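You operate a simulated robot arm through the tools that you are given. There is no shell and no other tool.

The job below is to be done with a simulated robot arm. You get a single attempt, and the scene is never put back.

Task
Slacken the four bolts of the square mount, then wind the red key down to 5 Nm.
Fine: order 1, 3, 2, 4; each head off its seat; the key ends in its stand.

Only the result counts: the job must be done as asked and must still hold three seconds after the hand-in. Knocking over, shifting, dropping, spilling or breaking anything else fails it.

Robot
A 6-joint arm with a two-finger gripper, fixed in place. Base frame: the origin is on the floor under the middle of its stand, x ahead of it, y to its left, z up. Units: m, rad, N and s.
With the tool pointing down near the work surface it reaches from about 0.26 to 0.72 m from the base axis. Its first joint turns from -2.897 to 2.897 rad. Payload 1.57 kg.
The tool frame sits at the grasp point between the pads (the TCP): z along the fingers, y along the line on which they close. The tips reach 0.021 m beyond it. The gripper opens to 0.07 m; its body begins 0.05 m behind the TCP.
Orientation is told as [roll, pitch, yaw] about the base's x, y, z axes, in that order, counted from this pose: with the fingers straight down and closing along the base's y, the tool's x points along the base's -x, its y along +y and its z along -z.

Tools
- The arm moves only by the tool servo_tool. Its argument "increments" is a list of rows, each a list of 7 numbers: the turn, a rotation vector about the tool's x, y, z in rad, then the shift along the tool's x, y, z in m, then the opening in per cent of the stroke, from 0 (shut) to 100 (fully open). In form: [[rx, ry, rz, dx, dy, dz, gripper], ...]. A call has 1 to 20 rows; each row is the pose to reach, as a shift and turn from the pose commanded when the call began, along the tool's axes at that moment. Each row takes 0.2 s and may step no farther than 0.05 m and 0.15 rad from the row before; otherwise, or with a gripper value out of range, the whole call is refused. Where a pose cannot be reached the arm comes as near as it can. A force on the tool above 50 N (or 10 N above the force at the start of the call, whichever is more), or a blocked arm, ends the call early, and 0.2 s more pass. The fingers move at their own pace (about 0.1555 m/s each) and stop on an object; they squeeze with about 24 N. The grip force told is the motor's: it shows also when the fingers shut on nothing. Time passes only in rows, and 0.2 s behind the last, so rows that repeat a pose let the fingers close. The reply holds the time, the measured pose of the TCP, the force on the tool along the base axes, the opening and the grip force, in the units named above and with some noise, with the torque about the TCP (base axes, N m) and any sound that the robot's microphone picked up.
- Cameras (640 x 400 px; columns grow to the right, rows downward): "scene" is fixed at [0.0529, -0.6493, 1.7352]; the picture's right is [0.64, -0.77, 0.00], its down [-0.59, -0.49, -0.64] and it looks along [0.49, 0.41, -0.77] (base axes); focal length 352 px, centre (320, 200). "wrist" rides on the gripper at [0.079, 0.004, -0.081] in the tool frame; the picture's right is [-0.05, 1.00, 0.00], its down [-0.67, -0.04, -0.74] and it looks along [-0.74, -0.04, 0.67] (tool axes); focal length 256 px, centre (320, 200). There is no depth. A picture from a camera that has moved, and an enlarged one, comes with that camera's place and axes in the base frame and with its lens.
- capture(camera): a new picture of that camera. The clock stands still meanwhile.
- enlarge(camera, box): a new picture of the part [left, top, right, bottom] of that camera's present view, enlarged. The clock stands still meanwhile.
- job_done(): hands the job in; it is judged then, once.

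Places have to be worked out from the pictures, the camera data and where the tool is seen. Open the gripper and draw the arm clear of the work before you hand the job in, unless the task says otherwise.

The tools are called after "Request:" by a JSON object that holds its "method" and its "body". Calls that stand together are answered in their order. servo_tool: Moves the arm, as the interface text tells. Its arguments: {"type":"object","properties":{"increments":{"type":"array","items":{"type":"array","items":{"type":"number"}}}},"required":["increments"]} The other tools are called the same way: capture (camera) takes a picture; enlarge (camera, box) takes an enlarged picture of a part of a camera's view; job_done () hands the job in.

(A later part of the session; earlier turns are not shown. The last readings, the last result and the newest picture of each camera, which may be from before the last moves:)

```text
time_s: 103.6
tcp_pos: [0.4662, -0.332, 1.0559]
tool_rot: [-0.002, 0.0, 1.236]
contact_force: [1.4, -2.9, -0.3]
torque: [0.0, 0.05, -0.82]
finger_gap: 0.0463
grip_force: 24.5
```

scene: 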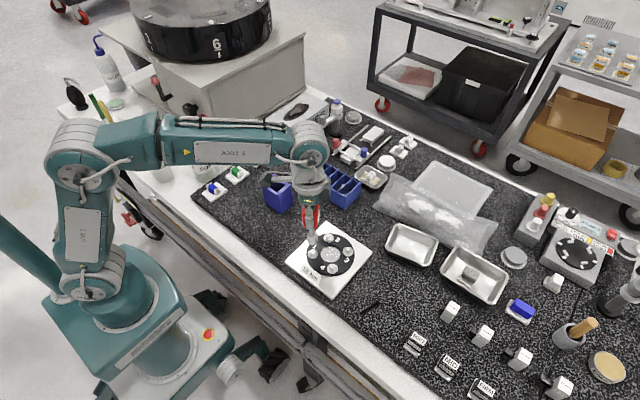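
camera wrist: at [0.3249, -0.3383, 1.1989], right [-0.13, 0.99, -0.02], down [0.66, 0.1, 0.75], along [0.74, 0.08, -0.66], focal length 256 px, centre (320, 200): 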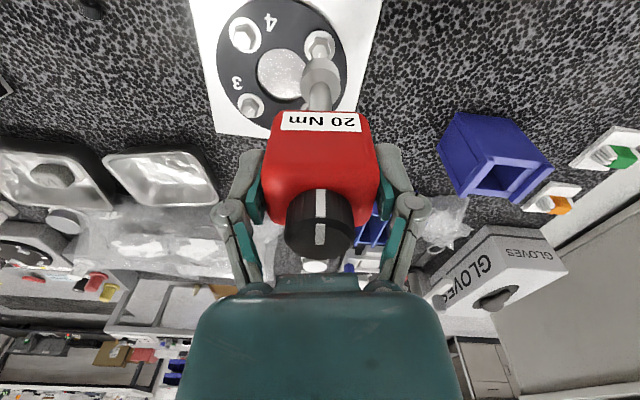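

Bolt 2 has reached its end of travel (-0.82 N·m). I back off and lift.

Request:
{"method": "servo_tool", "body": {"increments": [[0, 0, 0.06, 0, 0, 0, 0], [0, 0, 0.12, 0, 0, 0, 0], [0, 0, 0.12, 0, 0, -0.004, 0], [0, 0, 0.12, 0, 0, -0.008, 0], [0, 0, 0.12, 0, 0, -0.014, 0], [0, 0, 0.12, 0, 0, -0.03, 0], [0, 0, 0.12, 0, 0, -0.05, 0], [0, 0, 0.12, 0, 0, -0.065, 0], [0, 0, 0.12, 0, 0, -0.065, 0]]}}

Request:
{"method": "enlarge", "body": {"camera": "scene", "box": [300, 215, 360, 280]}}

Request:
{"method": "enlarge", "body": {"camera": "wrist", "box": [220, 20, 420, 280]}}

```text
time_s: 105.6
tcp_pos: [0.4656, -0.3327, 1.1199]
tool_rot: [-0.003, 0.001, 1.116]
contact_force: [0.2, 0.7, -2.9]
torque: [0.0, 0.03, 0.02]
finger_gap: 0.046
grip_force: 24.5
```

```text
6.15 times, centred on (330, 248) of scene
camera zoom: at [0.0529, -0.6493, 1.7352], right [0.64, -0.77, 0.0], down [-0.59, -0.49, -0.64], along [0.49, 0.41, -0.77], focal length 2168 px, centre (258, -92)
```

zoom: 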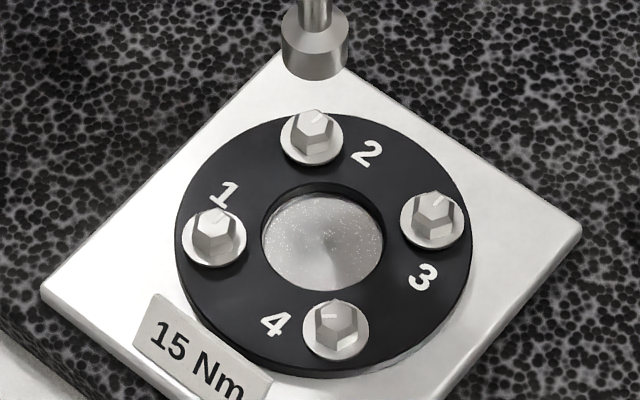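

```text
1.54 times, centred on (320, 150) of wrist
camera zoom: at [0.4288, -0.4025, 1.2017], right [-0.87, 0.49, 0.0], down [0.32, 0.58, 0.74], along [0.36, 0.65, -0.67], focal length 394 px, centre (320, 277)
```

zoom: 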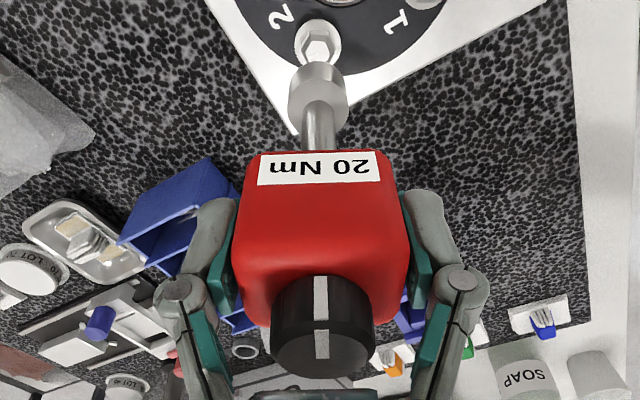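

Bolts 1, 3 and 2 are done with matching marks. I go to bolt 4 near (0.403, -0.398) at height, winding the tool clockwise back to yaw ≈ -2.95.

Request:
{"method": "servo_tool", "body": {"increments": [[0, 0, 0.14, 0.0287, 0.0093, 0, 0], [0, 0, 0.28, 0.0574, 0.0186, 0, 0], [0, 0, 0.42, 0.0861, 0.0278, 0, 0], [0, 0, 0.56, 0.0861, 0.0278, 0, 0], [0, 0, 0.7, 0.0861, 0.0278, 0, 0], [0, 0, 0.84, 0.0861, 0.0278, 0, 0], [0, 0, 0.98, 0.0861, 0.0278, 0, 0], [0, 0, 1.12, 0.0861, 0.0278, 0, 0], [0, 0, 1.26, 0.0861, 0.0278, 0, 0], [0, 0, 1.4, 0.0861, 0.0278, 0, 0], [0, 0, 1.54, 0.0861, 0.0278, 0, 0], [0, 0, 1.68, 0.0861, 0.0278, 0, 0], [0, 0, 1.82, 0.0861, 0.0278, 0, 0], [0, 0, 1.96, 0.0861, 0.0278, 0, 0], [0, 0, 2.1, 0.0861, 0.0278, 0, 0], [0, 0, 2.24, 0.0861, 0.0278, 0, 0], [0, 0, 2.38, 0.0861, 0.0278, 0, 0], [0, 0, 2.52, 0.0861, 0.0278, 0, 0], [0, 0, 2.66, 0.0861, 0.0278, 0, 0], [0, 0, 2.8, 0.0861, 0.0278, 0, 0]]}}

Request:
{"method": "servo_tool", "body": {"increments": [[0, 0, 0.14, 0, 0, 0, 0], [0, 0, 0.28, 0, 0, 0, 0], [0, 0, 0.42, 0, 0, 0, 0], [0, 0, 0.56, 0, 0, 0, 0], [0, 0, 0.7, 0, 0, 0, 0], [0, 0, 0.84, 0, 0, 0, 0], [0, 0, 0.98, 0, 0, 0, 0], [0, 0, 1.12, 0, 0, 0, 0], [0, 0, 1.26, 0, 0, 0, 0], [0, 0, 1.26, 0, 0, 0, 0]]}}

Request:
{"method": "enlarge", "body": {"camera": "scene", "box": [305, 205, 365, 285]}}

Request:
{"method": "enlarge", "body": {"camera": "wrist", "box": [270, 0, 370, 140]}}

```text
time_s: 109.8
tcp_pos: [0.4032, -0.3983, 1.1221]
tool_rot: [0.0, 0.0, -1.688]
contact_force: [0.3, -0.3, -2.1]
torque: [0.02, 0.0, -0.01]
finger_gap: 0.0455
grip_force: 24.0
```

```text
time_s: 112.0
tcp_pos: [0.4018, -0.3972, 1.1222]
tool_rot: [0.002, 0.0, -2.946]
contact_force: [-0.5, 0.8, -2.8]
torque: [0.01, -0.01, -0.02]
finger_gap: 0.0461
grip_force: 23.9
```

```text
5.00 times, centred on (335, 245) of scene
camera zoom: at [0.0529, -0.6493, 1.7352], right [0.64, -0.77, 0.0], down [-0.59, -0.49, -0.64], along [0.49, 0.41, -0.77], focal length 1761 px, centre (245, -25)
```

zoom: 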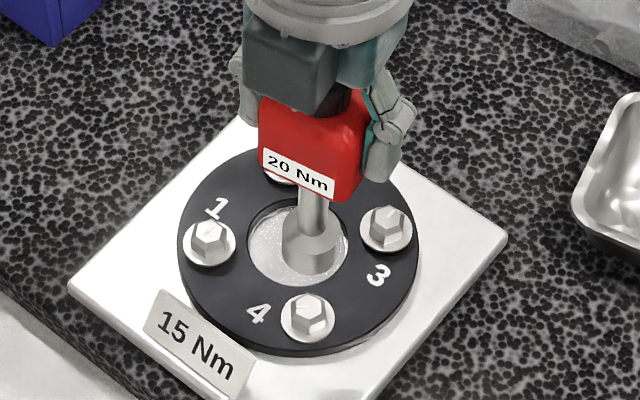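

```text
2.86 times, centred on (320, 70) of wrist
camera zoom: at [0.4831, -0.387, 1.2027], right [0.14, -0.99, 0.0], down [-0.66, -0.09, 0.74], along [-0.74, -0.11, -0.67], focal length 731 px, centre (320, 571)
```

zoom: 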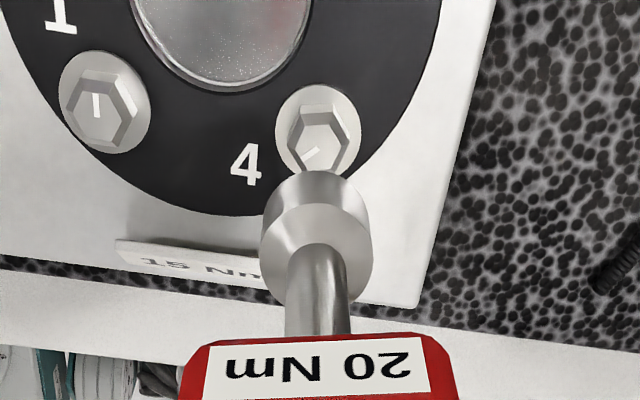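

Request:
{"method": "servo_tool", "body": {"increments": [[0, 0, 0, 0.0015, 0.0003, 0.015, 0], [0, 0, 0, 0.0015, 0.0003, 0.03, 0], [0, 0, 0, 0.0015, 0.0003, 0.045, 0], [0, 0, 0, 0.0015, 0.0003, 0.045, 0]]}}

Request:
{"method": "enlarge", "body": {"camera": "scene", "box": [320, 240, 360, 285]}}

Request:
{"method": "enlarge", "body": {"camera": "wrist", "box": [270, 0, 370, 120]}}

```text
time_s: 113.0
tcp_pos: [0.4038, -0.3979, 1.0762]
tool_rot: [0.001, 0.0, -2.945]
contact_force: [0.6, -0.1, -3.3]
torque: [-0.02, 0.01, 0.0]
finger_gap: 0.0457
grip_force: 23.7
```

```text
8.89 times, centred on (340, 262) of scene
camera zoom: at [0.0529, -0.6493, 1.7352], right [0.64, -0.77, 0.0], down [-0.59, -0.49, -0.64], along [0.49, 0.41, -0.77], focal length 3131 px, centre (142, -356)
```

zoom: 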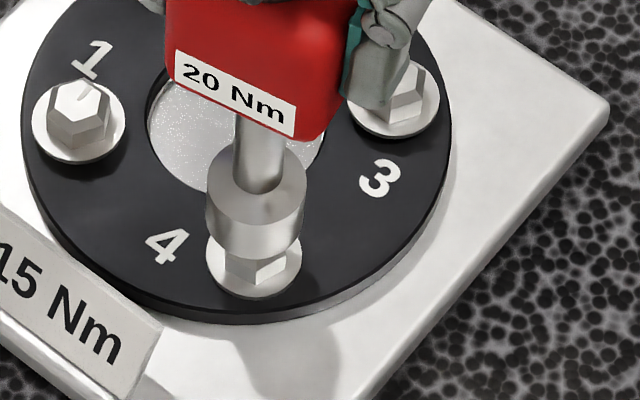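

```text
3.33 times, centred on (320, 60) of wrist
camera zoom: at [0.4844, -0.3863, 1.1569], right [0.14, -0.99, 0.0], down [-0.66, -0.09, 0.74], along [-0.74, -0.11, -0.67], focal length 853 px, centre (320, 667)
```

zoom: 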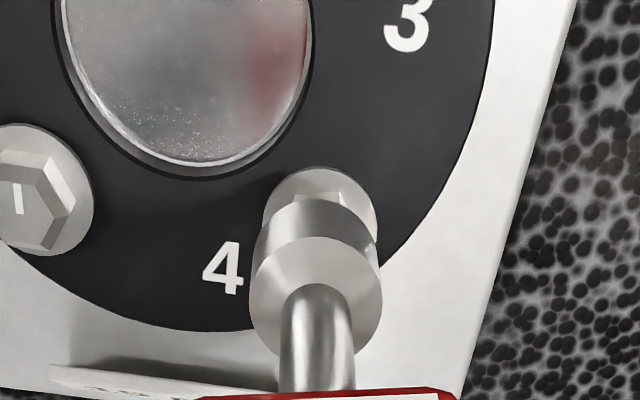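

Request:
{"method": "servo_tool", "body": {"increments": [[0, 0, 0, 0, 0.0008, 0.005, 0], [0, 0, 0, 0, 0.0008, 0.01, 0], [0, 0, 0, 0, 0.0008, 0.014, 0], [0, 0, 0, 0, 0.0008, 0.017, 0], [0, 0, 0, 0, 0.0008, 0.0195, 0], [0, 0, 0, 0, 0.0008, 0.0205, 0], [0, 0, 0, 0, 0.0008, 0.0205, 0]]}}

Request:
{"method": "enlarge", "body": {"camera": "scene", "box": [320, 240, 360, 285]}}

```text
time_s: 114.6
tcp_pos: [0.4052, -0.3984, 1.0563]
tool_rot: [0.002, 0.0, -2.944]
contact_force: [-0.6, -0.1, -0.9]
torque: [0.06, 0.02, -0.03]
finger_gap: 0.0455
grip_force: 23.8
```

```text
8.89 times, centred on (340, 262) of scene
camera zoom: at [0.0529, -0.6493, 1.7352], right [0.64, -0.77, 0.0], down [-0.59, -0.49, -0.64], along [0.49, 0.41, -0.77], focal length 3131 px, centre (142, -356)
```

zoom: 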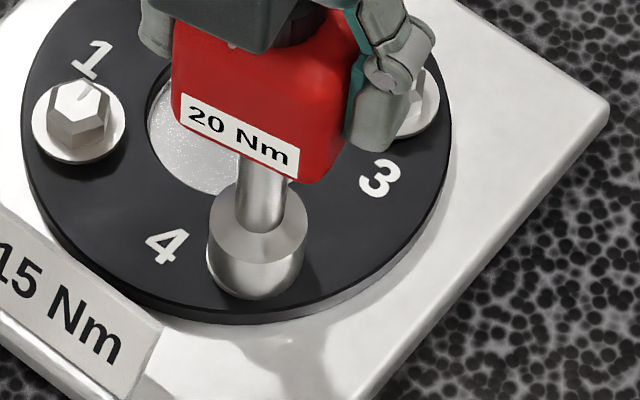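

Engaged on bolt 4 with almost no load and a flush grip, so I begin turning directly.

Request:
{"method": "servo_tool", "body": {"increments": [[0, 0, -0.1, 0, 0, 0, 0], [0, 0, -0.2, 0, 0, 0, 0], [0, 0, -0.3, 0, 0, 0, 0], [0, 0, -0.4, 0, 0, 0, 0]]}}

```text
time_s: 115.6
tcp_pos: [0.4046, -0.3976, 1.0553]
tool_rot: [0.001, 0.002, -2.542]
contact_force: [-3.9, 6.9, -4.0]
torque: [0.66, 0.25, -0.18]
finger_gap: 0.0455
grip_force: 23.8
```

Request:
{"method": "servo_tool", "body": {"increments": [[0, 0, -0.05, 0.0001, -0.001, 0, 0], [0, 0, -0.15, 0.0001, -0.001, 0, 0], [0, 0, -0.25, 0.0001, -0.001, 0, 0], [0, 0, -0.35, 0.0001, -0.001, 0, 0], [0, 0, -0.45, 0.0001, -0.001, 0, 0]]}}

```text
time_s: 116.8
tcp_pos: [0.404, -0.3965, 1.0555]
tool_rot: [-0.002, -0.001, -2.091]
contact_force: [-0.7, 8.1, -9.8]
torque: [0.81, -0.08, -0.04]
finger_gap: 0.0456
grip_force: 23.3
```

Request:
{"method": "servo_tool", "body": {"increments": [[0, 0, 0, 0.0009, -0.0005, 0, 0], [0, 0, -0.1, 0.0009, -0.0005, 0.0002, 0], [0, 0, -0.2, 0.0009, -0.0005, 0.0002, 0], [0, 0, -0.3, 0.0009, -0.0005, 0.0002, 0], [0, 0, -0.4, 0.0009, -0.0005, 0.0002, 0]]}}

```text
time_s: 118.0
tcp_pos: [0.4049, -0.3982, 1.0567]
tool_rot: [0.002, -0.003, -1.695]
contact_force: [-2.7, 4.3, -1.7]
torque: [0.41, 0.34, -0.06]
finger_gap: 0.0461
grip_force: 23.8
```

Request:
{"method": "servo_tool", "body": {"increments": [[0, 0, -0.1, 0.0005, -0.0004, 0, 0], [0, 0, -0.2, 0.0005, -0.0004, 0, 0], [0, 0, -0.3, 0.0005, -0.0004, 0, 0], [0, 0, -0.4, 0.0005, -0.0004, 0, 0], [0, 0, -0.5, 0.0005, -0.0004, 0, 0]]}}

```text
time_s: 119.2
tcp_pos: [0.4047, -0.3975, 1.0568]
tool_rot: [0.001, -0.001, -1.196]
contact_force: [-2.3, 2.9, -1.4]
torque: [0.35, 0.18, -0.07]
finger_gap: 0.0456
grip_force: 23.8
```

Request:
{"method": "servo_tool", "body": {"increments": [[0, 0, -0.1, 0.0005, -0.0001, 0, 0], [0, 0, -0.2, 0.0005, -0.0001, 0, 0], [0, 0, -0.3, 0.0005, -0.0001, 0, 0], [0, 0, -0.4, 0.0005, -0.0001, 0, 0], [0, 0, -0.5, 0.0005, -0.0001, 0, 0]]}}

```text
time_s: 120.4
tcp_pos: [0.4032, -0.3959, 1.0558]
tool_rot: [-0.002, -0.002, -0.692]
contact_force: [-7.5, 3.1, -4.2]
torque: [0.38, 0.64, -0.03]
finger_gap: 0.0461
grip_force: 23.5
```

Request:
{"method": "servo_tool", "body": {"increments": [[0, 0, 0, 0.001, -0.0003, 0, 0], [0, 0, -0.1, 0.001, -0.0003, 0, 0], [0, 0, -0.2, 0.001, -0.0003, 0, 0], [0, 0, -0.3, 0.001, -0.0003, 0, 0], [0, 0, -0.4, 0.001, -0.0003, 0, 0]]}}

```text
time_s: 121.6
tcp_pos: [0.4026, -0.3963, 1.0564]
tool_rot: [-0.001, -0.001, -0.293]
contact_force: [-2.5, 0.7, 0.7]
torque: [0.1, 0.37, -0.03]
finger_gap: 0.0456
grip_force: 24.4
```

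Request:
{"method": "servo_tool", "body": {"increments": [[0, 0, -0.1, 0.0003, 0, -0.0002, 0], [0, 0, -0.2, 0.0003, 0, -0.0002, 0], [0, 0, -0.3, 0.0003, 0, -0.0002, 0], [0, 0, -0.4, 0.0003, 0, -0.0002, 0]]}}

```text
time_s: 122.6
tcp_pos: [0.402, -0.3959, 1.0548]
tool_rot: [0.0, 0.001, 0.107]
contact_force: [-5.7, 1.1, -1.6]
torque: [0.08, 0.58, -0.03]
finger_gap: 0.0458
grip_force: 24.7
```

Request:
{"method": "servo_tool", "body": {"increments": [[0, 0, -0.05, 0.0007, 0.0002, 0, 0], [0, 0, -0.15, 0.0007, 0.0002, 0, 0], [0, 0, -0.25, 0.0007, 0.0002, 0, 0], [0, 0, -0.35, 0.0007, 0.0002, 0, 0], [0, 0, -0.4, 0.0007, 0.0002, 0, 0]]}}

```text
time_s: 123.8
tcp_pos: [0.4007, -0.3954, 1.0558]
tool_rot: [-0.002, 0.0, 0.505]
contact_force: [-1.7, -3.2, -1.7]
torque: [-0.29, 0.22, -0.02]
finger_gap: 0.0455
grip_force: 24.2
```

Request:
{"method": "servo_tool", "body": {"increments": [[0, 0, -0.05, 0.0004, -0.0003, 0, 0], [0, 0, -0.15, 0.0004, -0.0003, 0, 0], [0, 0, -0.25, 0.0004, -0.0003, 0, 0], [0, 0, -0.35, 0.0004, -0.0003, 0, 0]]}}

```text
time_s: 124.8
tcp_pos: [0.4, -0.3962, 1.0563]
tool_rot: [-0.002, -0.001, 0.857]
contact_force: [-1.4, -1.8, 1.4]
torque: [-0.09, 0.27, 0.0]
finger_gap: 0.0458
grip_force: 23.9
```

Request:
{"method": "servo_tool", "body": {"increments": [[0, 0, -0.06, 0.0002, 0, -0.0002, 0], [0, 0, -0.12, 0.0002, 0, -0.0002, 0], [0, 0, -0.18, 0.0002, 0, -0.0002, 0], [0, 0, -0.24, 0.0002, 0, -0.0002, 0]]}}

```text
time_s: 125.8
tcp_pos: [0.4017, -0.3971, 1.0559]
tool_rot: [0.0, -0.001, 1.097]
contact_force: [-3.6, -2.6, -0.7]
torque: [-0.16, 0.31, -0.02]
finger_gap: 0.0458
grip_force: 24.0
```

Request:
{"method": "servo_tool", "body": {"increments": [[0, 0, -0.05, 0.0004, 0.0002, 0, 0], [0, 0, -0.1, 0.0004, 0.0002, 0, 0], [0, 0, -0.14, 0.0004, 0.0002, 0, 0]]}}

```text
time_s: 126.6
tcp_pos: [0.402, -0.3966, 1.0557]
tool_rot: [0.0, -0.001, 1.236]
contact_force: [1.4, -2.8, -4.7]
torque: [0.11, -0.03, -0.86]
finger_gap: 0.0462
grip_force: 24.0
```

Bolt 4 has reached its end of travel too (-0.86 N·m). I back off slightly and lift clear, then inspect all four heads.

Request:
{"method": "servo_tool", "body": {"increments": [[0, 0, 0.06, 0, 0, 0, 0], [0, 0, 0.12, 0, 0, 0, 0], [0, 0, 0.12, 0, 0, -0.004, 0], [0, 0, 0.12, 0, 0, -0.008, 0], [0, 0, 0.12, 0, 0, -0.014, 0], [0, 0, 0.12, 0, 0, -0.03, 0], [0, 0, 0.12, 0, 0, -0.05, 0], [0, 0, 0.12, 0, 0, -0.08, 0], [0, 0, 0.12, 0, 0, -0.1, 0], [0, 0, 0.12, 0, 0, -0.1, 0]]}}

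Request:
{"method": "enlarge", "body": {"camera": "scene", "box": [300, 215, 360, 285]}}

Request:
{"method": "enlarge", "body": {"camera": "wrist", "box": [220, 20, 420, 280]}}

Request:
{"method": "capture", "body": {"camera": "scene"}}

```text
time_s: 128.8
tcp_pos: [0.4024, -0.3957, 1.157]
tool_rot: [0.001, 0.0, 1.117]
contact_force: [-0.1, -0.3, -1.9]
torque: [-0.05, 0.03, 0.0]
finger_gap: 0.0459
grip_force: 23.7
```

```text
5.71 times, centred on (330, 250) of scene
camera zoom: at [0.0529, -0.6493, 1.7352], right [0.64, -0.77, 0.0], down [-0.59, -0.49, -0.64], along [0.49, 0.41, -0.77], focal length 2013 px, centre (263, -86)
```

zoom: 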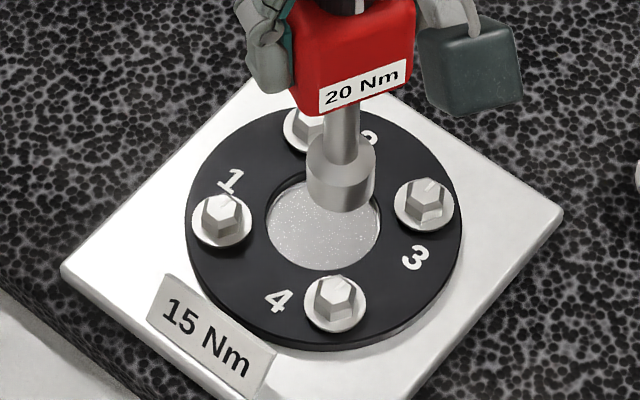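

```text
1.54 times, centred on (320, 150) of wrist
camera zoom: at [0.3638, -0.4661, 1.2377], right [-0.87, 0.49, 0.0], down [0.33, 0.58, 0.74], along [0.36, 0.65, -0.67], focal length 394 px, centre (320, 277)
```

zoom: 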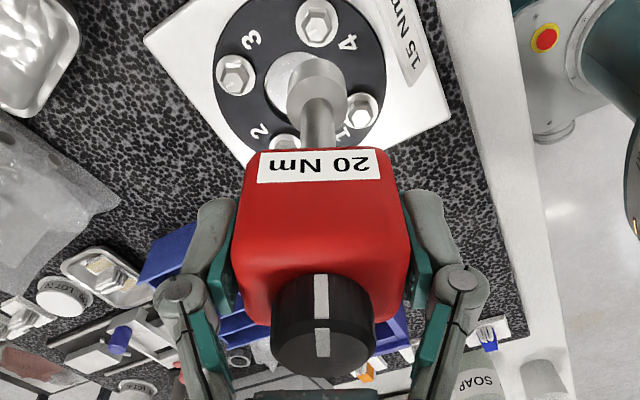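

```text
taken
```

scene: 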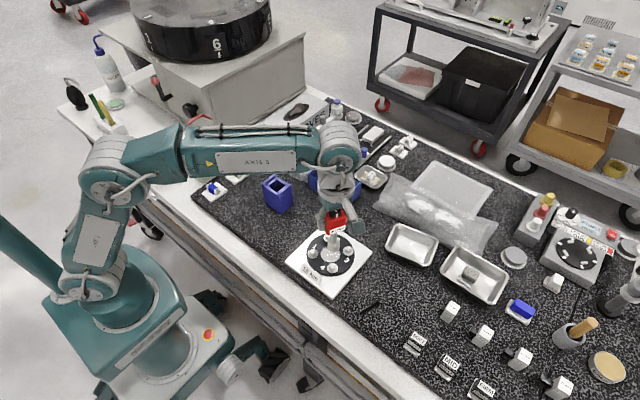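

All four heads are turned and raised. Now I carry the key back toward its stand, turning the tool to yaw 0 on the way at z ≈ 1.165.

Request:
{"method": "servo_tool", "body": {"increments": [[0, 0, 0.14, -0.0335, 0.0055, -0.004, 0], [0, 0, 0.28, -0.0671, 0.011, -0.008, 0], [0, 0, 0.42, -0.1006, 0.0165, -0.01, 0], [0, 0, 0.56, -0.1342, 0.022, -0.01, 0], [0, 0, 0.7, -0.1677, 0.0275, -0.01, 0], [0, 0, 0.84, -0.2013, 0.033, -0.01, 0], [0, 0, 0.98, -0.2348, 0.0385, -0.01, 0], [0, 0, 1.117, -0.2684, 0.044, -0.01, 0], [0, 0, 1.117, -0.2684, 0.044, -0.01, 0], [0, 0, 1.117, -0.2684, 0.044, -0.01, 0]]}}

Request:
{"method": "capture", "body": {"camera": "wrist"}}

Request:
{"method": "enlarge", "body": {"camera": "wrist", "box": [270, 0, 370, 140]}}

Request:
{"method": "enlarge", "body": {"camera": "scene", "box": [250, 140, 320, 220]}}

```text
time_s: 131.0
tcp_pos: [0.4805, -0.1366, 1.1641]
tool_rot: [-0.003, 0.001, 0.0]
contact_force: [0.4, -0.1, -2.9]
torque: [-0.02, 0.01, -0.02]
finger_gap: 0.0456
grip_force: 24.1
```

```text
taken
camera wrist: at [0.4031, -0.1316, 1.2456], right [0.06, 1.0, 0.0], down [0.67, -0.04, 0.75], along [0.74, -0.04, -0.67], focal length 256 px, centre (320, 200)
```

wrist: 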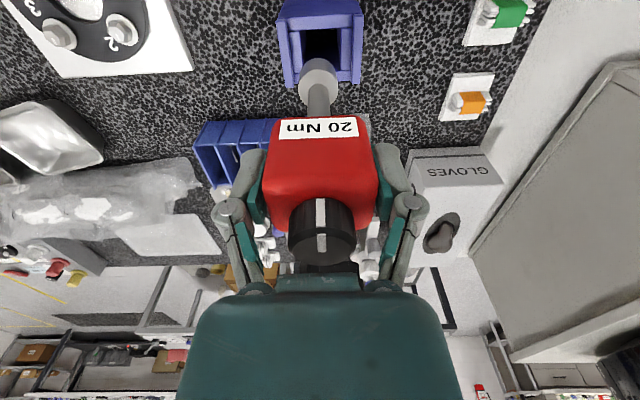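

```text
2.86 times, centred on (320, 70) of wrist
camera zoom: at [0.4031, -0.1316, 1.2456], right [0.06, 1.0, 0.0], down [0.67, -0.04, 0.75], along [0.74, -0.04, -0.67], focal length 731 px, centre (320, 571)
```

zoom: 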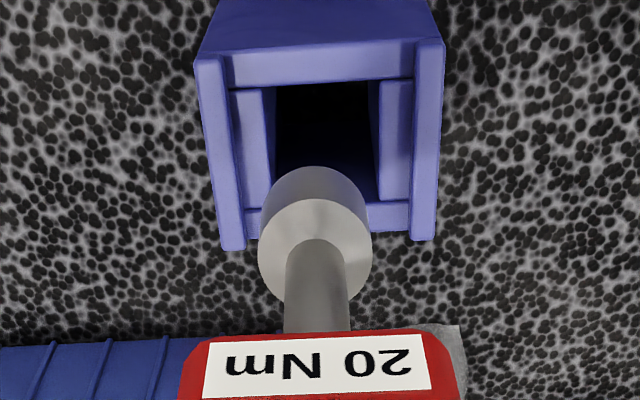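

```text
5.00 times, centred on (285, 180) of scene
camera zoom: at [0.0529, -0.6493, 1.7352], right [0.64, -0.77, 0.0], down [-0.59, -0.49, -0.64], along [0.49, 0.41, -0.77], focal length 1761 px, centre (495, 300)
```

zoom: 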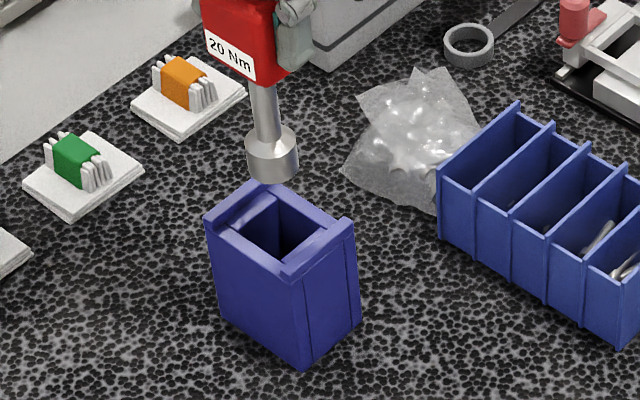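

The stand is unmoved. The key sits slightly tilted (≈0.02 rad about tool x) and its axis is about 1.6–2 mm toward +x of the TCP, so I correct the tilt and get a settled pose reading.

Request:
{"method": "servo_tool", "body": {"increments": [[-0.0195, 0, 0, 0, 0, 0, 0], [-0.0195, 0, 0, 0, 0, 0, 0], [-0.0195, 0, 0, 0, 0, 0, 0]]}}

Request:
{"method": "servo_tool", "body": {"increments": [[0, 0, 0, 0, 0, 0, 0]]}}

Request:
{"method": "enlarge", "body": {"camera": "scene", "box": [255, 140, 305, 215]}}

Request:
{"method": "enlarge", "body": {"camera": "wrist", "box": [270, 0, 370, 140]}}

```text
time_s: 131.8
tcp_pos: [0.4787, -0.1372, 1.1646]
tool_rot: [0.016, 0.001, -0.001]
contact_force: [-0.3, -0.2, -2.7]
torque: [-0.02, -0.03, -0.04]
finger_gap: 0.0456
grip_force: 24.1
```

```text
time_s: 132.2
tcp_pos: [0.4799, -0.1366, 1.1645]
tool_rot: [0.017, 0.0, -0.002]
contact_force: [0.6, -0.3, -2.5]
torque: [0.0, 0.02, 0.02]
finger_gap: 0.0457
grip_force: 24.0
```

```text
5.33 times, centred on (280, 178) of scene
camera zoom: at [0.0529, -0.6493, 1.7352], right [0.64, -0.77, 0.0], down [-0.59, -0.49, -0.64], along [0.49, 0.41, -0.77], focal length 1879 px, centre (533, 320)
```

zoom: 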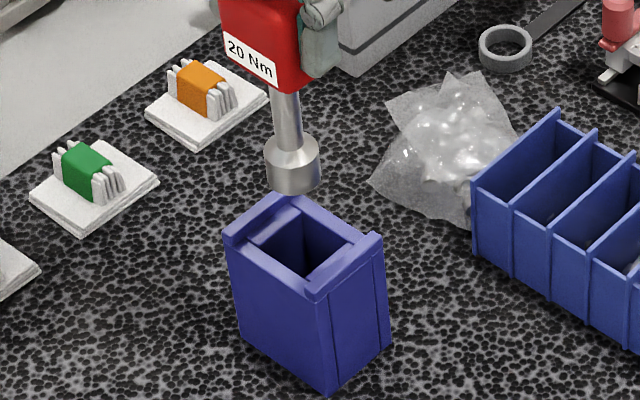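

```text
2.86 times, centred on (320, 70) of wrist
camera zoom: at [0.4027, -0.1337, 1.2458], right [0.06, 1.0, 0.02], down [0.67, -0.05, 0.74], along [0.74, -0.03, -0.67], focal length 731 px, centre (320, 571)
```

zoom: 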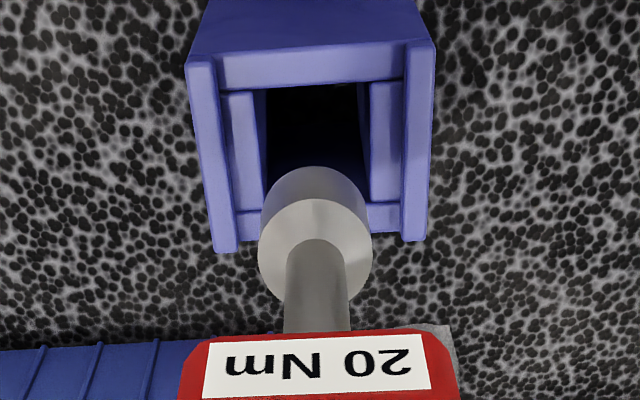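

Comparing socket and stand centre, the key must shift about (-2.4, +1.2) mm. I apply that and lower to just above the stand mouth for a check.

Request:
{"method": "servo_tool", "body": {"increments": [[0, 0, 0, 0.0024, 0.0012, 0, 0], [0, 0, 0, 0.0024, 0.001, 0.015, 0], [0, 0, 0, 0.0024, 0.0006, 0.035, 0], [0, 0, 0, 0.0024, 0.0006, 0.035, 0], [0, 0, 0, 0.0024, 0.0006, 0.035, 0]]}}

Request:
{"method": "enlarge", "body": {"camera": "scene", "box": [255, 150, 305, 215]}}

Request:
{"method": "enlarge", "body": {"camera": "wrist", "box": [270, 0, 370, 140]}}

```text
time_s: 133.4
tcp_pos: [0.4785, -0.1344, 1.1308]
tool_rot: [0.018, 0.001, -0.001]
contact_force: [-0.2, 0.2, -2.1]
torque: [-0.01, 0.03, 0.0]
finger_gap: 0.0457
grip_force: 24.4
```

```text
6.15 times, centred on (280, 182) of scene
camera zoom: at [0.0529, -0.6493, 1.7352], right [0.64, -0.77, 0.0], down [-0.59, -0.49, -0.64], along [0.49, 0.41, -0.77], focal length 2168 px, centre (566, 308)
```

zoom: 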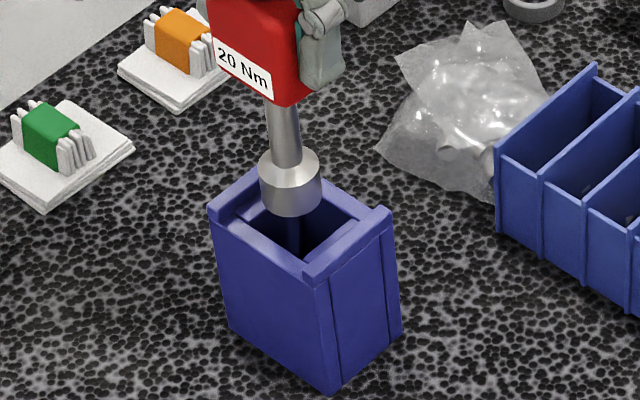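

```text
2.86 times, centred on (320, 70) of wrist
camera zoom: at [0.4009, -0.1318, 1.2117], right [0.06, 1.0, 0.02], down [0.67, -0.05, 0.74], along [0.74, -0.03, -0.67], focal length 731 px, centre (320, 571)
```

zoom: 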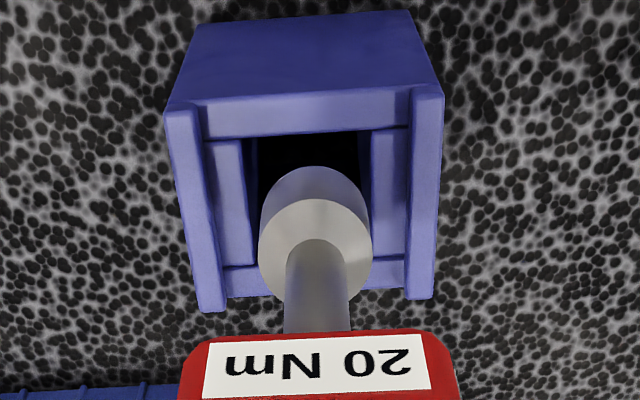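

The socket is centred over the stand mouth within 1 mm. I lower it in, first halfway.

Request:
{"method": "servo_tool", "body": {"increments": [[0, 0, 0, 0, -0.0003, 0.01, 0], [0, 0, 0, 0, -0.0005, 0.02, 0], [0, 0, 0, 0, -0.0007, 0.03, 0], [0, 0, 0, 0, -0.0009, 0.04, 0], [0, 0, 0, 0, -0.001, 0.05, 0], [0, 0, 0, 0, -0.001, 0.05, 0]]}}

Request:
{"method": "enlarge", "body": {"camera": "scene", "box": [255, 150, 305, 215]}}

Request:
{"method": "enlarge", "body": {"camera": "wrist", "box": [250, 40, 390, 200]}}

```text
time_s: 134.8
tcp_pos: [0.4771, -0.1344, 1.0811]
tool_rot: [0.017, 0.0, -0.001]
contact_force: [0.2, -1.2, -2.3]
torque: [0.04, 0.03, 0.02]
finger_gap: 0.0459
grip_force: 23.6
```

```text
6.15 times, centred on (280, 182) of scene
camera zoom: at [0.0529, -0.6493, 1.7352], right [0.64, -0.77, 0.0], down [-0.59, -0.49, -0.64], along [0.49, 0.41, -0.77], focal length 2168 px, centre (566, 308)
```

zoom: 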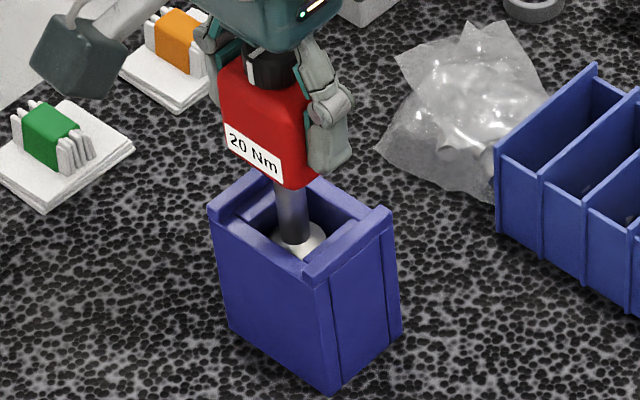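

```text
2.50 times, centred on (320, 120) of wrist
camera zoom: at [0.3996, -0.1315, 1.1622], right [0.06, 1.0, 0.02], down [0.67, -0.05, 0.74], along [0.74, -0.03, -0.67], focal length 640 px, centre (320, 400)
```

zoom: 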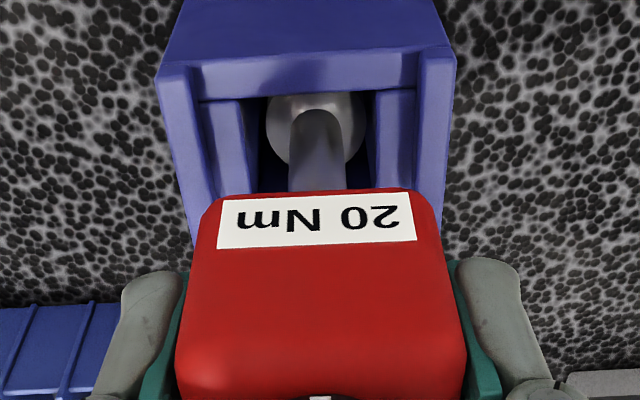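

The socket is inside with no contact. I continue down slowly to the seat.

Request:
{"method": "servo_tool", "body": {"increments": [[0, 0, 0, 0, -0.0002, 0.01, 0], [0, 0, 0, 0, -0.0003, 0.02, 0], [0, 0, 0, 0, -0.0005, 0.028, 0], [0, 0, 0, 0, -0.0006, 0.034, 0], [0, 0, 0, 0, -0.0007, 0.038, 0], [0, 0, 0, 0, -0.0007, 0.04, 0]]}}

Request:
{"method": "enlarge", "body": {"camera": "scene", "box": [255, 150, 305, 215]}}

```text
time_s: 136.2
tcp_pos: [0.4768, -0.134, 1.0423]
tool_rot: [0.018, -0.001, -0.002]
contact_force: [0.8, 0.0, -2.9]
torque: [0.0, 0.02, -0.03]
finger_gap: 0.0457
grip_force: 24.1
```

```text
6.15 times, centred on (280, 182) of scene
camera zoom: at [0.0529, -0.6493, 1.7352], right [0.64, -0.77, 0.0], down [-0.59, -0.49, -0.64], along [0.49, 0.41, -0.77], focal length 2168 px, centre (566, 308)
```

zoom: 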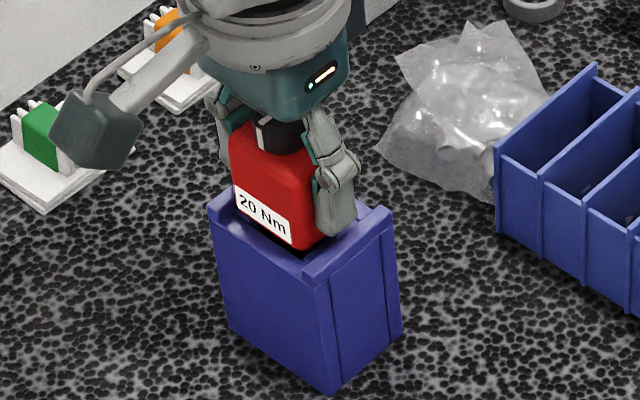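

Request:
{"method": "servo_tool", "body": {"increments": [[0, 0, 0, 0, 0, 0.0015, 0], [0, 0, 0, 0, 0, 0.003, 0], [0, 0, 0, 0, -0.0001, 0.0045, 0], [0, 0, 0, 0, -0.0001, 0.0055, 0], [0, 0, 0, 0, -0.0001, 0.0055, 0]]}}

```text
time_s: 137.4
tcp_pos: [0.4776, -0.1339, 1.0383]
tool_rot: [0.015, -0.005, -0.002]
contact_force: [1.4, 0.5, 24.4]
torque: [-0.01, -0.06, -0.28]
finger_gap: 0.046
grip_force: 24.5
```

It has seated (contact at z ≈ 1.039, matching the grip shift). I ease the push off and open the fingers gently.

Request:
{"method": "servo_tool", "body": {"increments": [[0, 0, 0, 0, 0, -0.001, 0], [0, 0, 0, 0, 0, -0.0022, 0], [0, 0, 0, 0, 0, -0.0022, 0]]}}

Request:
{"method": "enlarge", "body": {"camera": "scene", "box": [255, 150, 305, 215]}}

Request:
{"method": "enlarge", "body": {"camera": "wrist", "box": [230, 60, 410, 290]}}

```text
time_s: 138.2
tcp_pos: [0.478, -0.134, 1.0377]
tool_rot: [0.017, 0.0, -0.001]
contact_force: [5.3, -1.3, 14.6]
torque: [-0.18, -0.47, -0.03]
finger_gap: 0.0456
grip_force: 24.0
```

```text
6.15 times, centred on (280, 182) of scene
camera zoom: at [0.0529, -0.6493, 1.7352], right [0.64, -0.77, 0.0], down [-0.59, -0.49, -0.64], along [0.49, 0.41, -0.77], focal length 2168 px, centre (566, 308)
```

zoom: 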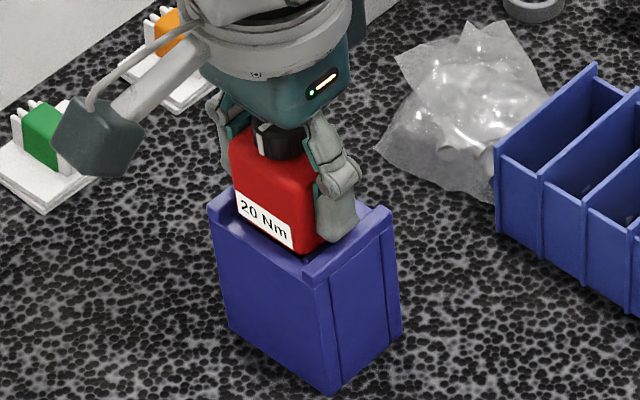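

```text
1.74 times, centred on (320, 175) of wrist
camera zoom: at [0.3996, -0.1312, 1.119], right [0.05, 1.0, 0.02], down [0.67, -0.05, 0.74], along [0.74, -0.03, -0.67], focal length 445 px, centre (320, 244)
```

zoom: 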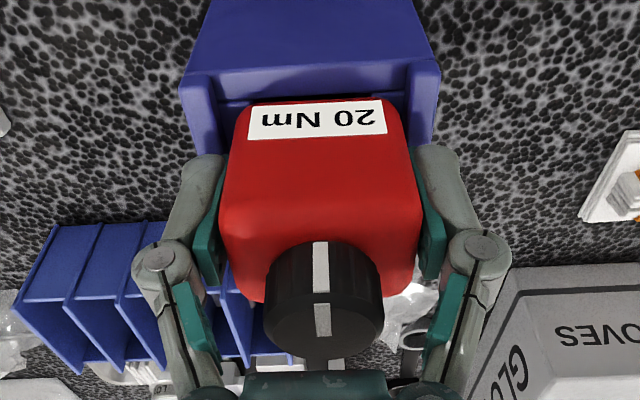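

Request:
{"method": "servo_tool", "body": {"increments": [[0, 0, 0, -0.0006, 0, -0.001, 0], [0, 0, 0, -0.0006, 0, -0.0018, 0], [0, 0, 0, -0.0006, 0, -0.0018, 66], [0, 0, 0, -0.0006, 0, -0.0018, 70], [0, 0, 0, -0.0006, 0, -0.0018, 75], [0, 0, 0, -0.0006, 0, -0.0018, 82], [0, 0, 0, -0.0006, 0, -0.0018, 90], [0, 0, 0, -0.0006, 0, -0.0018, 100]]}}

Request:
{"method": "enlarge", "body": {"camera": "scene", "box": [250, 150, 310, 220]}}

Request:
{"method": "enlarge", "body": {"camera": "wrist", "box": [200, 40, 440, 290]}}

```text
time_s: 140.0
tcp_pos: [0.4782, -0.134, 1.0407]
tool_rot: [0.019, -0.001, -0.002]
contact_force: [-1.0, 0.5, -0.2]
torque: [-0.02, 0.01, -0.01]
finger_gap: 0.0699
grip_force: 0.2
```

```text
5.71 times, centred on (280, 185) of scene
camera zoom: at [0.0529, -0.6493, 1.7352], right [0.64, -0.77, 0.0], down [-0.59, -0.49, -0.64], along [0.49, 0.41, -0.77], focal length 2013 px, centre (549, 286)
```

zoom: 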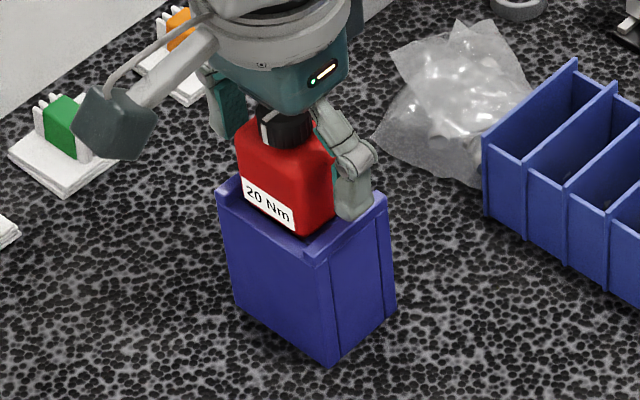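

```text
1.60 times, centred on (320, 165) of wrist
camera zoom: at [0.4007, -0.1308, 1.1206], right [0.06, 1.0, 0.02], down [0.67, -0.05, 0.74], along [0.74, -0.03, -0.67], focal length 410 px, centre (320, 256)
```

zoom: 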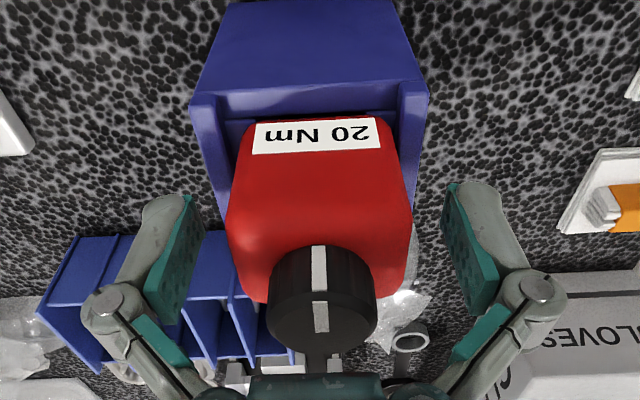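

The key is back in its stand and released; the stand hasn't moved. Now I rise straight up, level the tool, and look at the knob to plan the winding.

Request:
{"method": "servo_tool", "body": {"increments": [[0, 0, 0, 0, 0, -0.02, 100], [0, 0, 0, 0, 0, -0.045, 100], [0, 0, 0, 0, 0, -0.07, 100], [0.018, 0, 0, 0.02, 0, -0.09, 100], [0.018, 0, 0, 0.045, 0, -0.09, 100], [0.018, 0, 0, 0.05, 0, -0.09, 100], [0.018, 0, 0, 0.05, 0, -0.09, 100]]}}

Request:
{"method": "enlarge", "body": {"camera": "wrist", "box": [240, 60, 400, 240]}}

Request:
{"method": "enlarge", "body": {"camera": "scene", "box": [255, 155, 305, 215]}}

```text
time_s: 141.6
tcp_pos: [0.4277, -0.1363, 1.1309]
tool_rot: [0.0, 0.0, -0.004]
contact_force: [-0.2, -0.3, -1.1]
torque: [-0.01, -0.01, -0.04]
finger_gap: 0.0701
grip_force: 0.1
```

```text
2.22 times, centred on (320, 150) of wrist
camera zoom: at [0.3497, -0.1312, 1.2123], right [0.06, 1.0, 0.0], down [0.67, -0.04, 0.75], along [0.74, -0.04, -0.67], focal length 569 px, centre (320, 311)
```

zoom: 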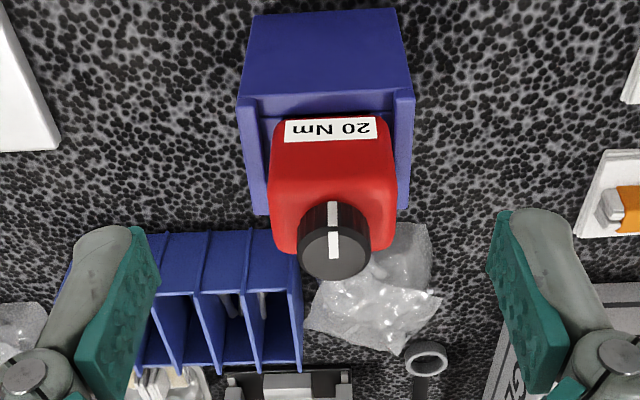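

```text
6.67 times, centred on (280, 185) of scene
camera zoom: at [0.0529, -0.6493, 1.7352], right [0.64, -0.77, 0.0], down [-0.59, -0.49, -0.64], along [0.49, 0.41, -0.77], focal length 2348 px, centre (587, 300)
```

zoom: 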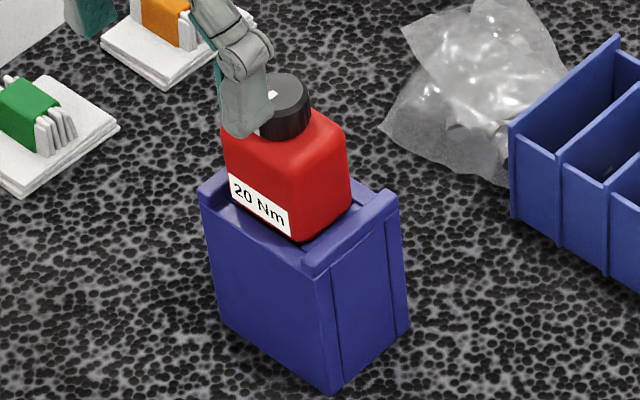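

Knob centre reads (0.4785, -0.133), top z ≈ 1.070. I move above it and lower so the fingertips stop around z ≈ 1.058, clear of the red body.

Request:
{"method": "servo_tool", "body": {"increments": [[0, 0, 0, -0.025, 0.0015, 0, 100], [0, 0, 0, -0.0508, 0.0031, 0, 100], [0, 0, 0, -0.0508, 0.0031, 0, 100], [0, 0, 0, -0.0508, 0.0031, 0.02, 100], [0, 0, 0, -0.0508, 0.0031, 0.04, 100], [0, 0, 0, -0.0508, 0.0031, 0.05, 100], [0, 0, 0, -0.0508, 0.0031, 0.05, 100], [0, 0, 0, -0.0508, 0.0031, 0.05, 100]]}}

Request:
{"method": "capture", "body": {"camera": "wrist"}}

Request:
{"method": "enlarge", "body": {"camera": "wrist", "box": [220, 60, 420, 220]}}

Request:
{"method": "enlarge", "body": {"camera": "scene", "box": [250, 145, 310, 215]}}

```text
time_s: 143.4
tcp_pos: [0.4782, -0.1321, 1.0793]
tool_rot: [0.001, 0.0, -0.002]
contact_force: [0.6, -0.2, 0.4]
torque: [-0.02, 0.03, 0.0]
finger_gap: 0.0699
grip_force: 0.0
```

```text
taken
camera wrist: at [0.4014, -0.1276, 1.1613], right [0.06, 1.0, 0.0], down [0.67, -0.04, 0.74], along [0.74, -0.04, -0.67], focal length 256 px, centre (320, 200)
```

wrist: 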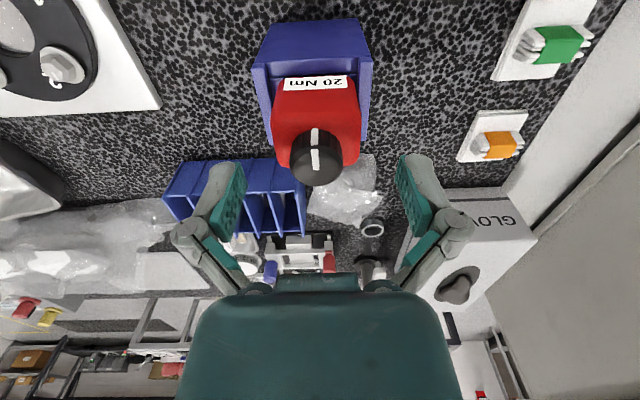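

```text
2.50 times, centred on (320, 140) of wrist
camera zoom: at [0.4014, -0.1276, 1.1613], right [0.06, 1.0, 0.0], down [0.67, -0.04, 0.74], along [0.74, -0.04, -0.67], focal length 640 px, centre (320, 350)
```

zoom: 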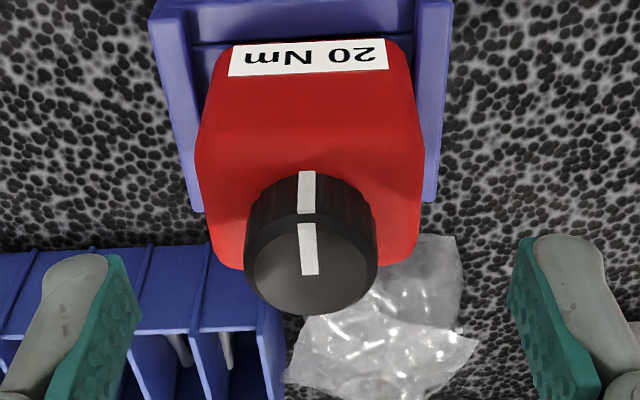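

```text
5.71 times, centred on (280, 180) of scene
camera zoom: at [0.0529, -0.6493, 1.7352], right [0.64, -0.77, 0.0], down [-0.59, -0.49, -0.64], along [0.49, 0.41, -0.77], focal length 2013 px, centre (549, 314)
```

zoom: 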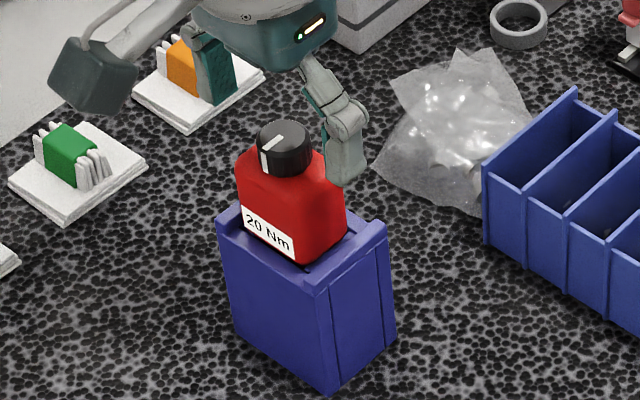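

The knob is about 1.4 mm to -y of the gripper centre; I trim, raise 1 mm for clearance over the body, and close gently on the knob.

Request:
{"method": "servo_tool", "body": {"increments": [[0, 0, 0, 0, -0.0014, -0.001, 100], [0, 0, 0, 0, -0.0014, -0.001, 70], [0, 0, 0, 0, -0.0014, -0.001, 50], [0, 0, 0, 0, -0.0014, -0.001, 42], [0, 0, 0, 0, -0.0014, -0.001, 38], [0, 0, 0, 0, -0.0014, -0.001, 34], [0, 0, 0, 0, -0.0014, -0.001, 20], [0, 0, 0, 0, -0.0014, -0.001, 0], [0, 0, 0, 0, -0.0014, -0.001, 0]]}}

Request:
{"method": "enlarge", "body": {"camera": "wrist", "box": [220, 60, 420, 260]}}

Request:
{"method": "enlarge", "body": {"camera": "scene", "box": [250, 145, 310, 215]}}

```text
time_s: 145.4
tcp_pos: [0.4784, -0.1347, 1.0808]
tool_rot: [0.001, 0.001, -0.001]
contact_force: [0.0, -0.8, 1.1]
torque: [0.0, 0.0, 0.0]
finger_gap: 0.024
grip_force: 23.9
```

```text
2.00 times, centred on (320, 160) of wrist
camera zoom: at [0.4012, -0.1293, 1.1625], right [0.06, 1.0, 0.0], down [0.67, -0.04, 0.75], along [0.74, -0.04, -0.67], focal length 512 px, centre (320, 280)
```

zoom: 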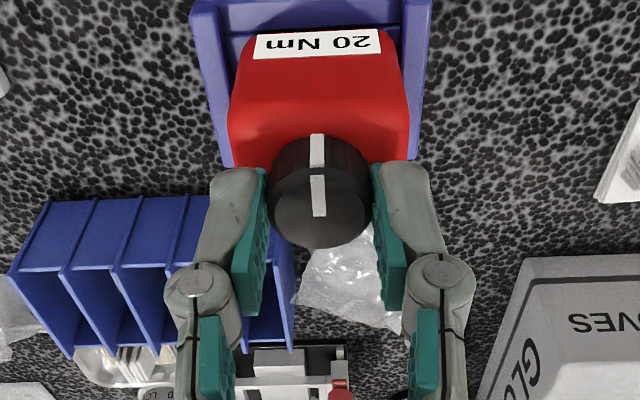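

```text
5.71 times, centred on (280, 180) of scene
camera zoom: at [0.0529, -0.6493, 1.7352], right [0.64, -0.77, 0.0], down [-0.59, -0.49, -0.64], along [0.49, 0.41, -0.77], focal length 2013 px, centre (549, 314)
```

zoom: 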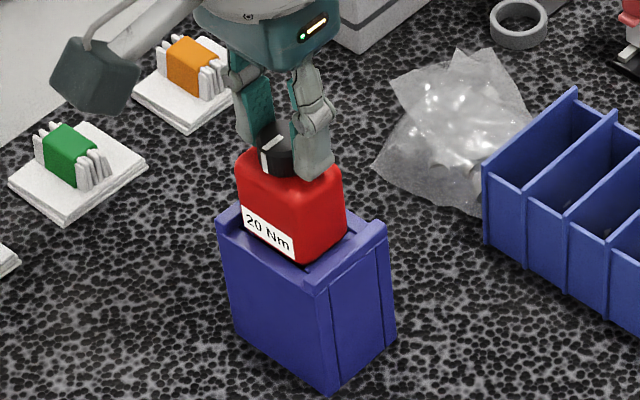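

The knob is held (24 mm, no side force). I turn it a small test amount counter-clockwise and read the tag.

Request:
{"method": "servo_tool", "body": {"increments": [[0, 0, -0.06, 0, 0, 0, 0], [0, 0, -0.12, 0, 0, 0, 0], [0, 0, -0.18, 0, 0, 0, 0], [0, 0, -0.24, 0, 0, 0, 0], [0, 0, -0.3, 0, 0, 0, 0]]}}

Request:
{"method": "enlarge", "body": {"camera": "wrist", "box": [220, 40, 420, 240]}}

Request:
{"method": "enlarge", "body": {"camera": "scene", "box": [250, 145, 310, 215]}}

```text
time_s: 146.6
tcp_pos: [0.4786, -0.1338, 1.0814]
tool_rot: [-0.002, -0.002, 0.3]
contact_force: [3.9, 1.9, 12.6]
torque: [0.05, -0.05, 0.01]
finger_gap: 0.0244
grip_force: 23.8
```

```text
2.00 times, centred on (320, 140) of wrist
camera zoom: at [0.4031, -0.1528, 1.1623], right [-0.24, 0.97, 0.0], down [0.65, 0.16, 0.75], along [0.72, 0.18, -0.67], focal length 512 px, centre (320, 320)
```

zoom: 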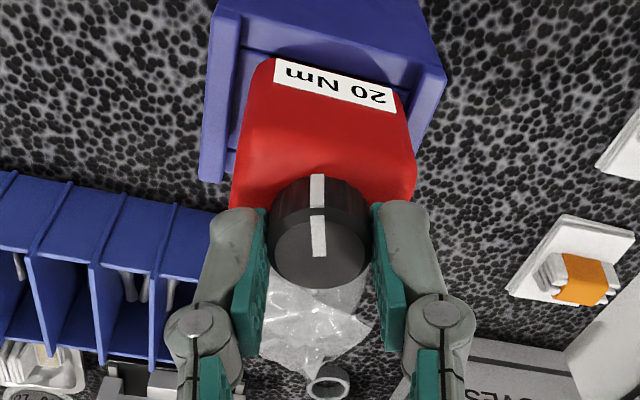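

```text
5.71 times, centred on (280, 180) of scene
camera zoom: at [0.0529, -0.6493, 1.7352], right [0.64, -0.77, 0.0], down [-0.59, -0.49, -0.64], along [0.49, 0.41, -0.77], focal length 2013 px, centre (549, 314)
```

zoom: 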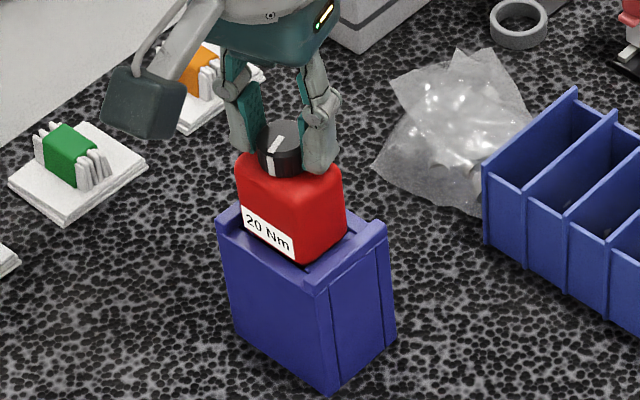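

Request:
{"method": "enlarge", "body": {"camera": "scene", "box": [262, 170, 292, 195]}}

Request:
{"method": "enlarge", "body": {"camera": "wrist", "box": [280, 50, 360, 190]}}

```text
16.00 times, centred on (277, 182) of scene
camera zoom: at [0.0529, -0.6493, 1.7352], right [0.64, -0.77, 0.0], down [-0.59, -0.49, -0.64], along [0.49, 0.41, -0.77], focal length 5636 px, centre (1008, 480)
```

zoom: 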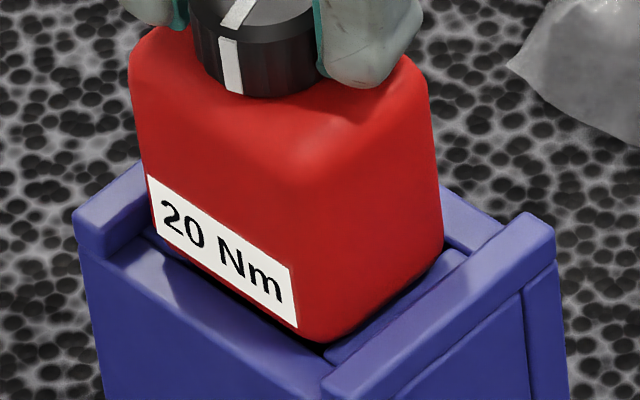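

```text
2.86 times, centred on (320, 120) of wrist
camera zoom: at [0.4031, -0.1528, 1.1623], right [-0.24, 0.97, 0.0], down [0.65, 0.16, 0.75], along [0.72, 0.18, -0.67], focal length 731 px, centre (320, 429)
```

zoom: 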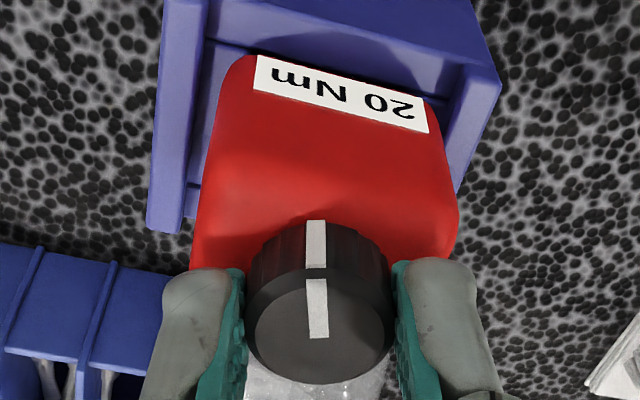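

The knob follows the gripper, the tag still reads 20 Nm, and 12 N upward suggests the tips drag on the body. I raise 1 mm and turn further counter-clockwise.

Request:
{"method": "servo_tool", "body": {"increments": [[0, 0, 0, 0, 0, -0.0007, 0], [0, 0, 0, 0, 0, -0.0014, 0], [0, 0, 0, 0, 0, -0.0014, 0]]}}

```text
time_s: 147.4
tcp_pos: [0.4785, -0.1334, 1.0796]
tool_rot: [0.0, 0.001, 0.298]
contact_force: [1.8, 1.8, 1.0]
torque: [0.09, -0.23, 0.04]
finger_gap: 0.0239
grip_force: 24.3
```

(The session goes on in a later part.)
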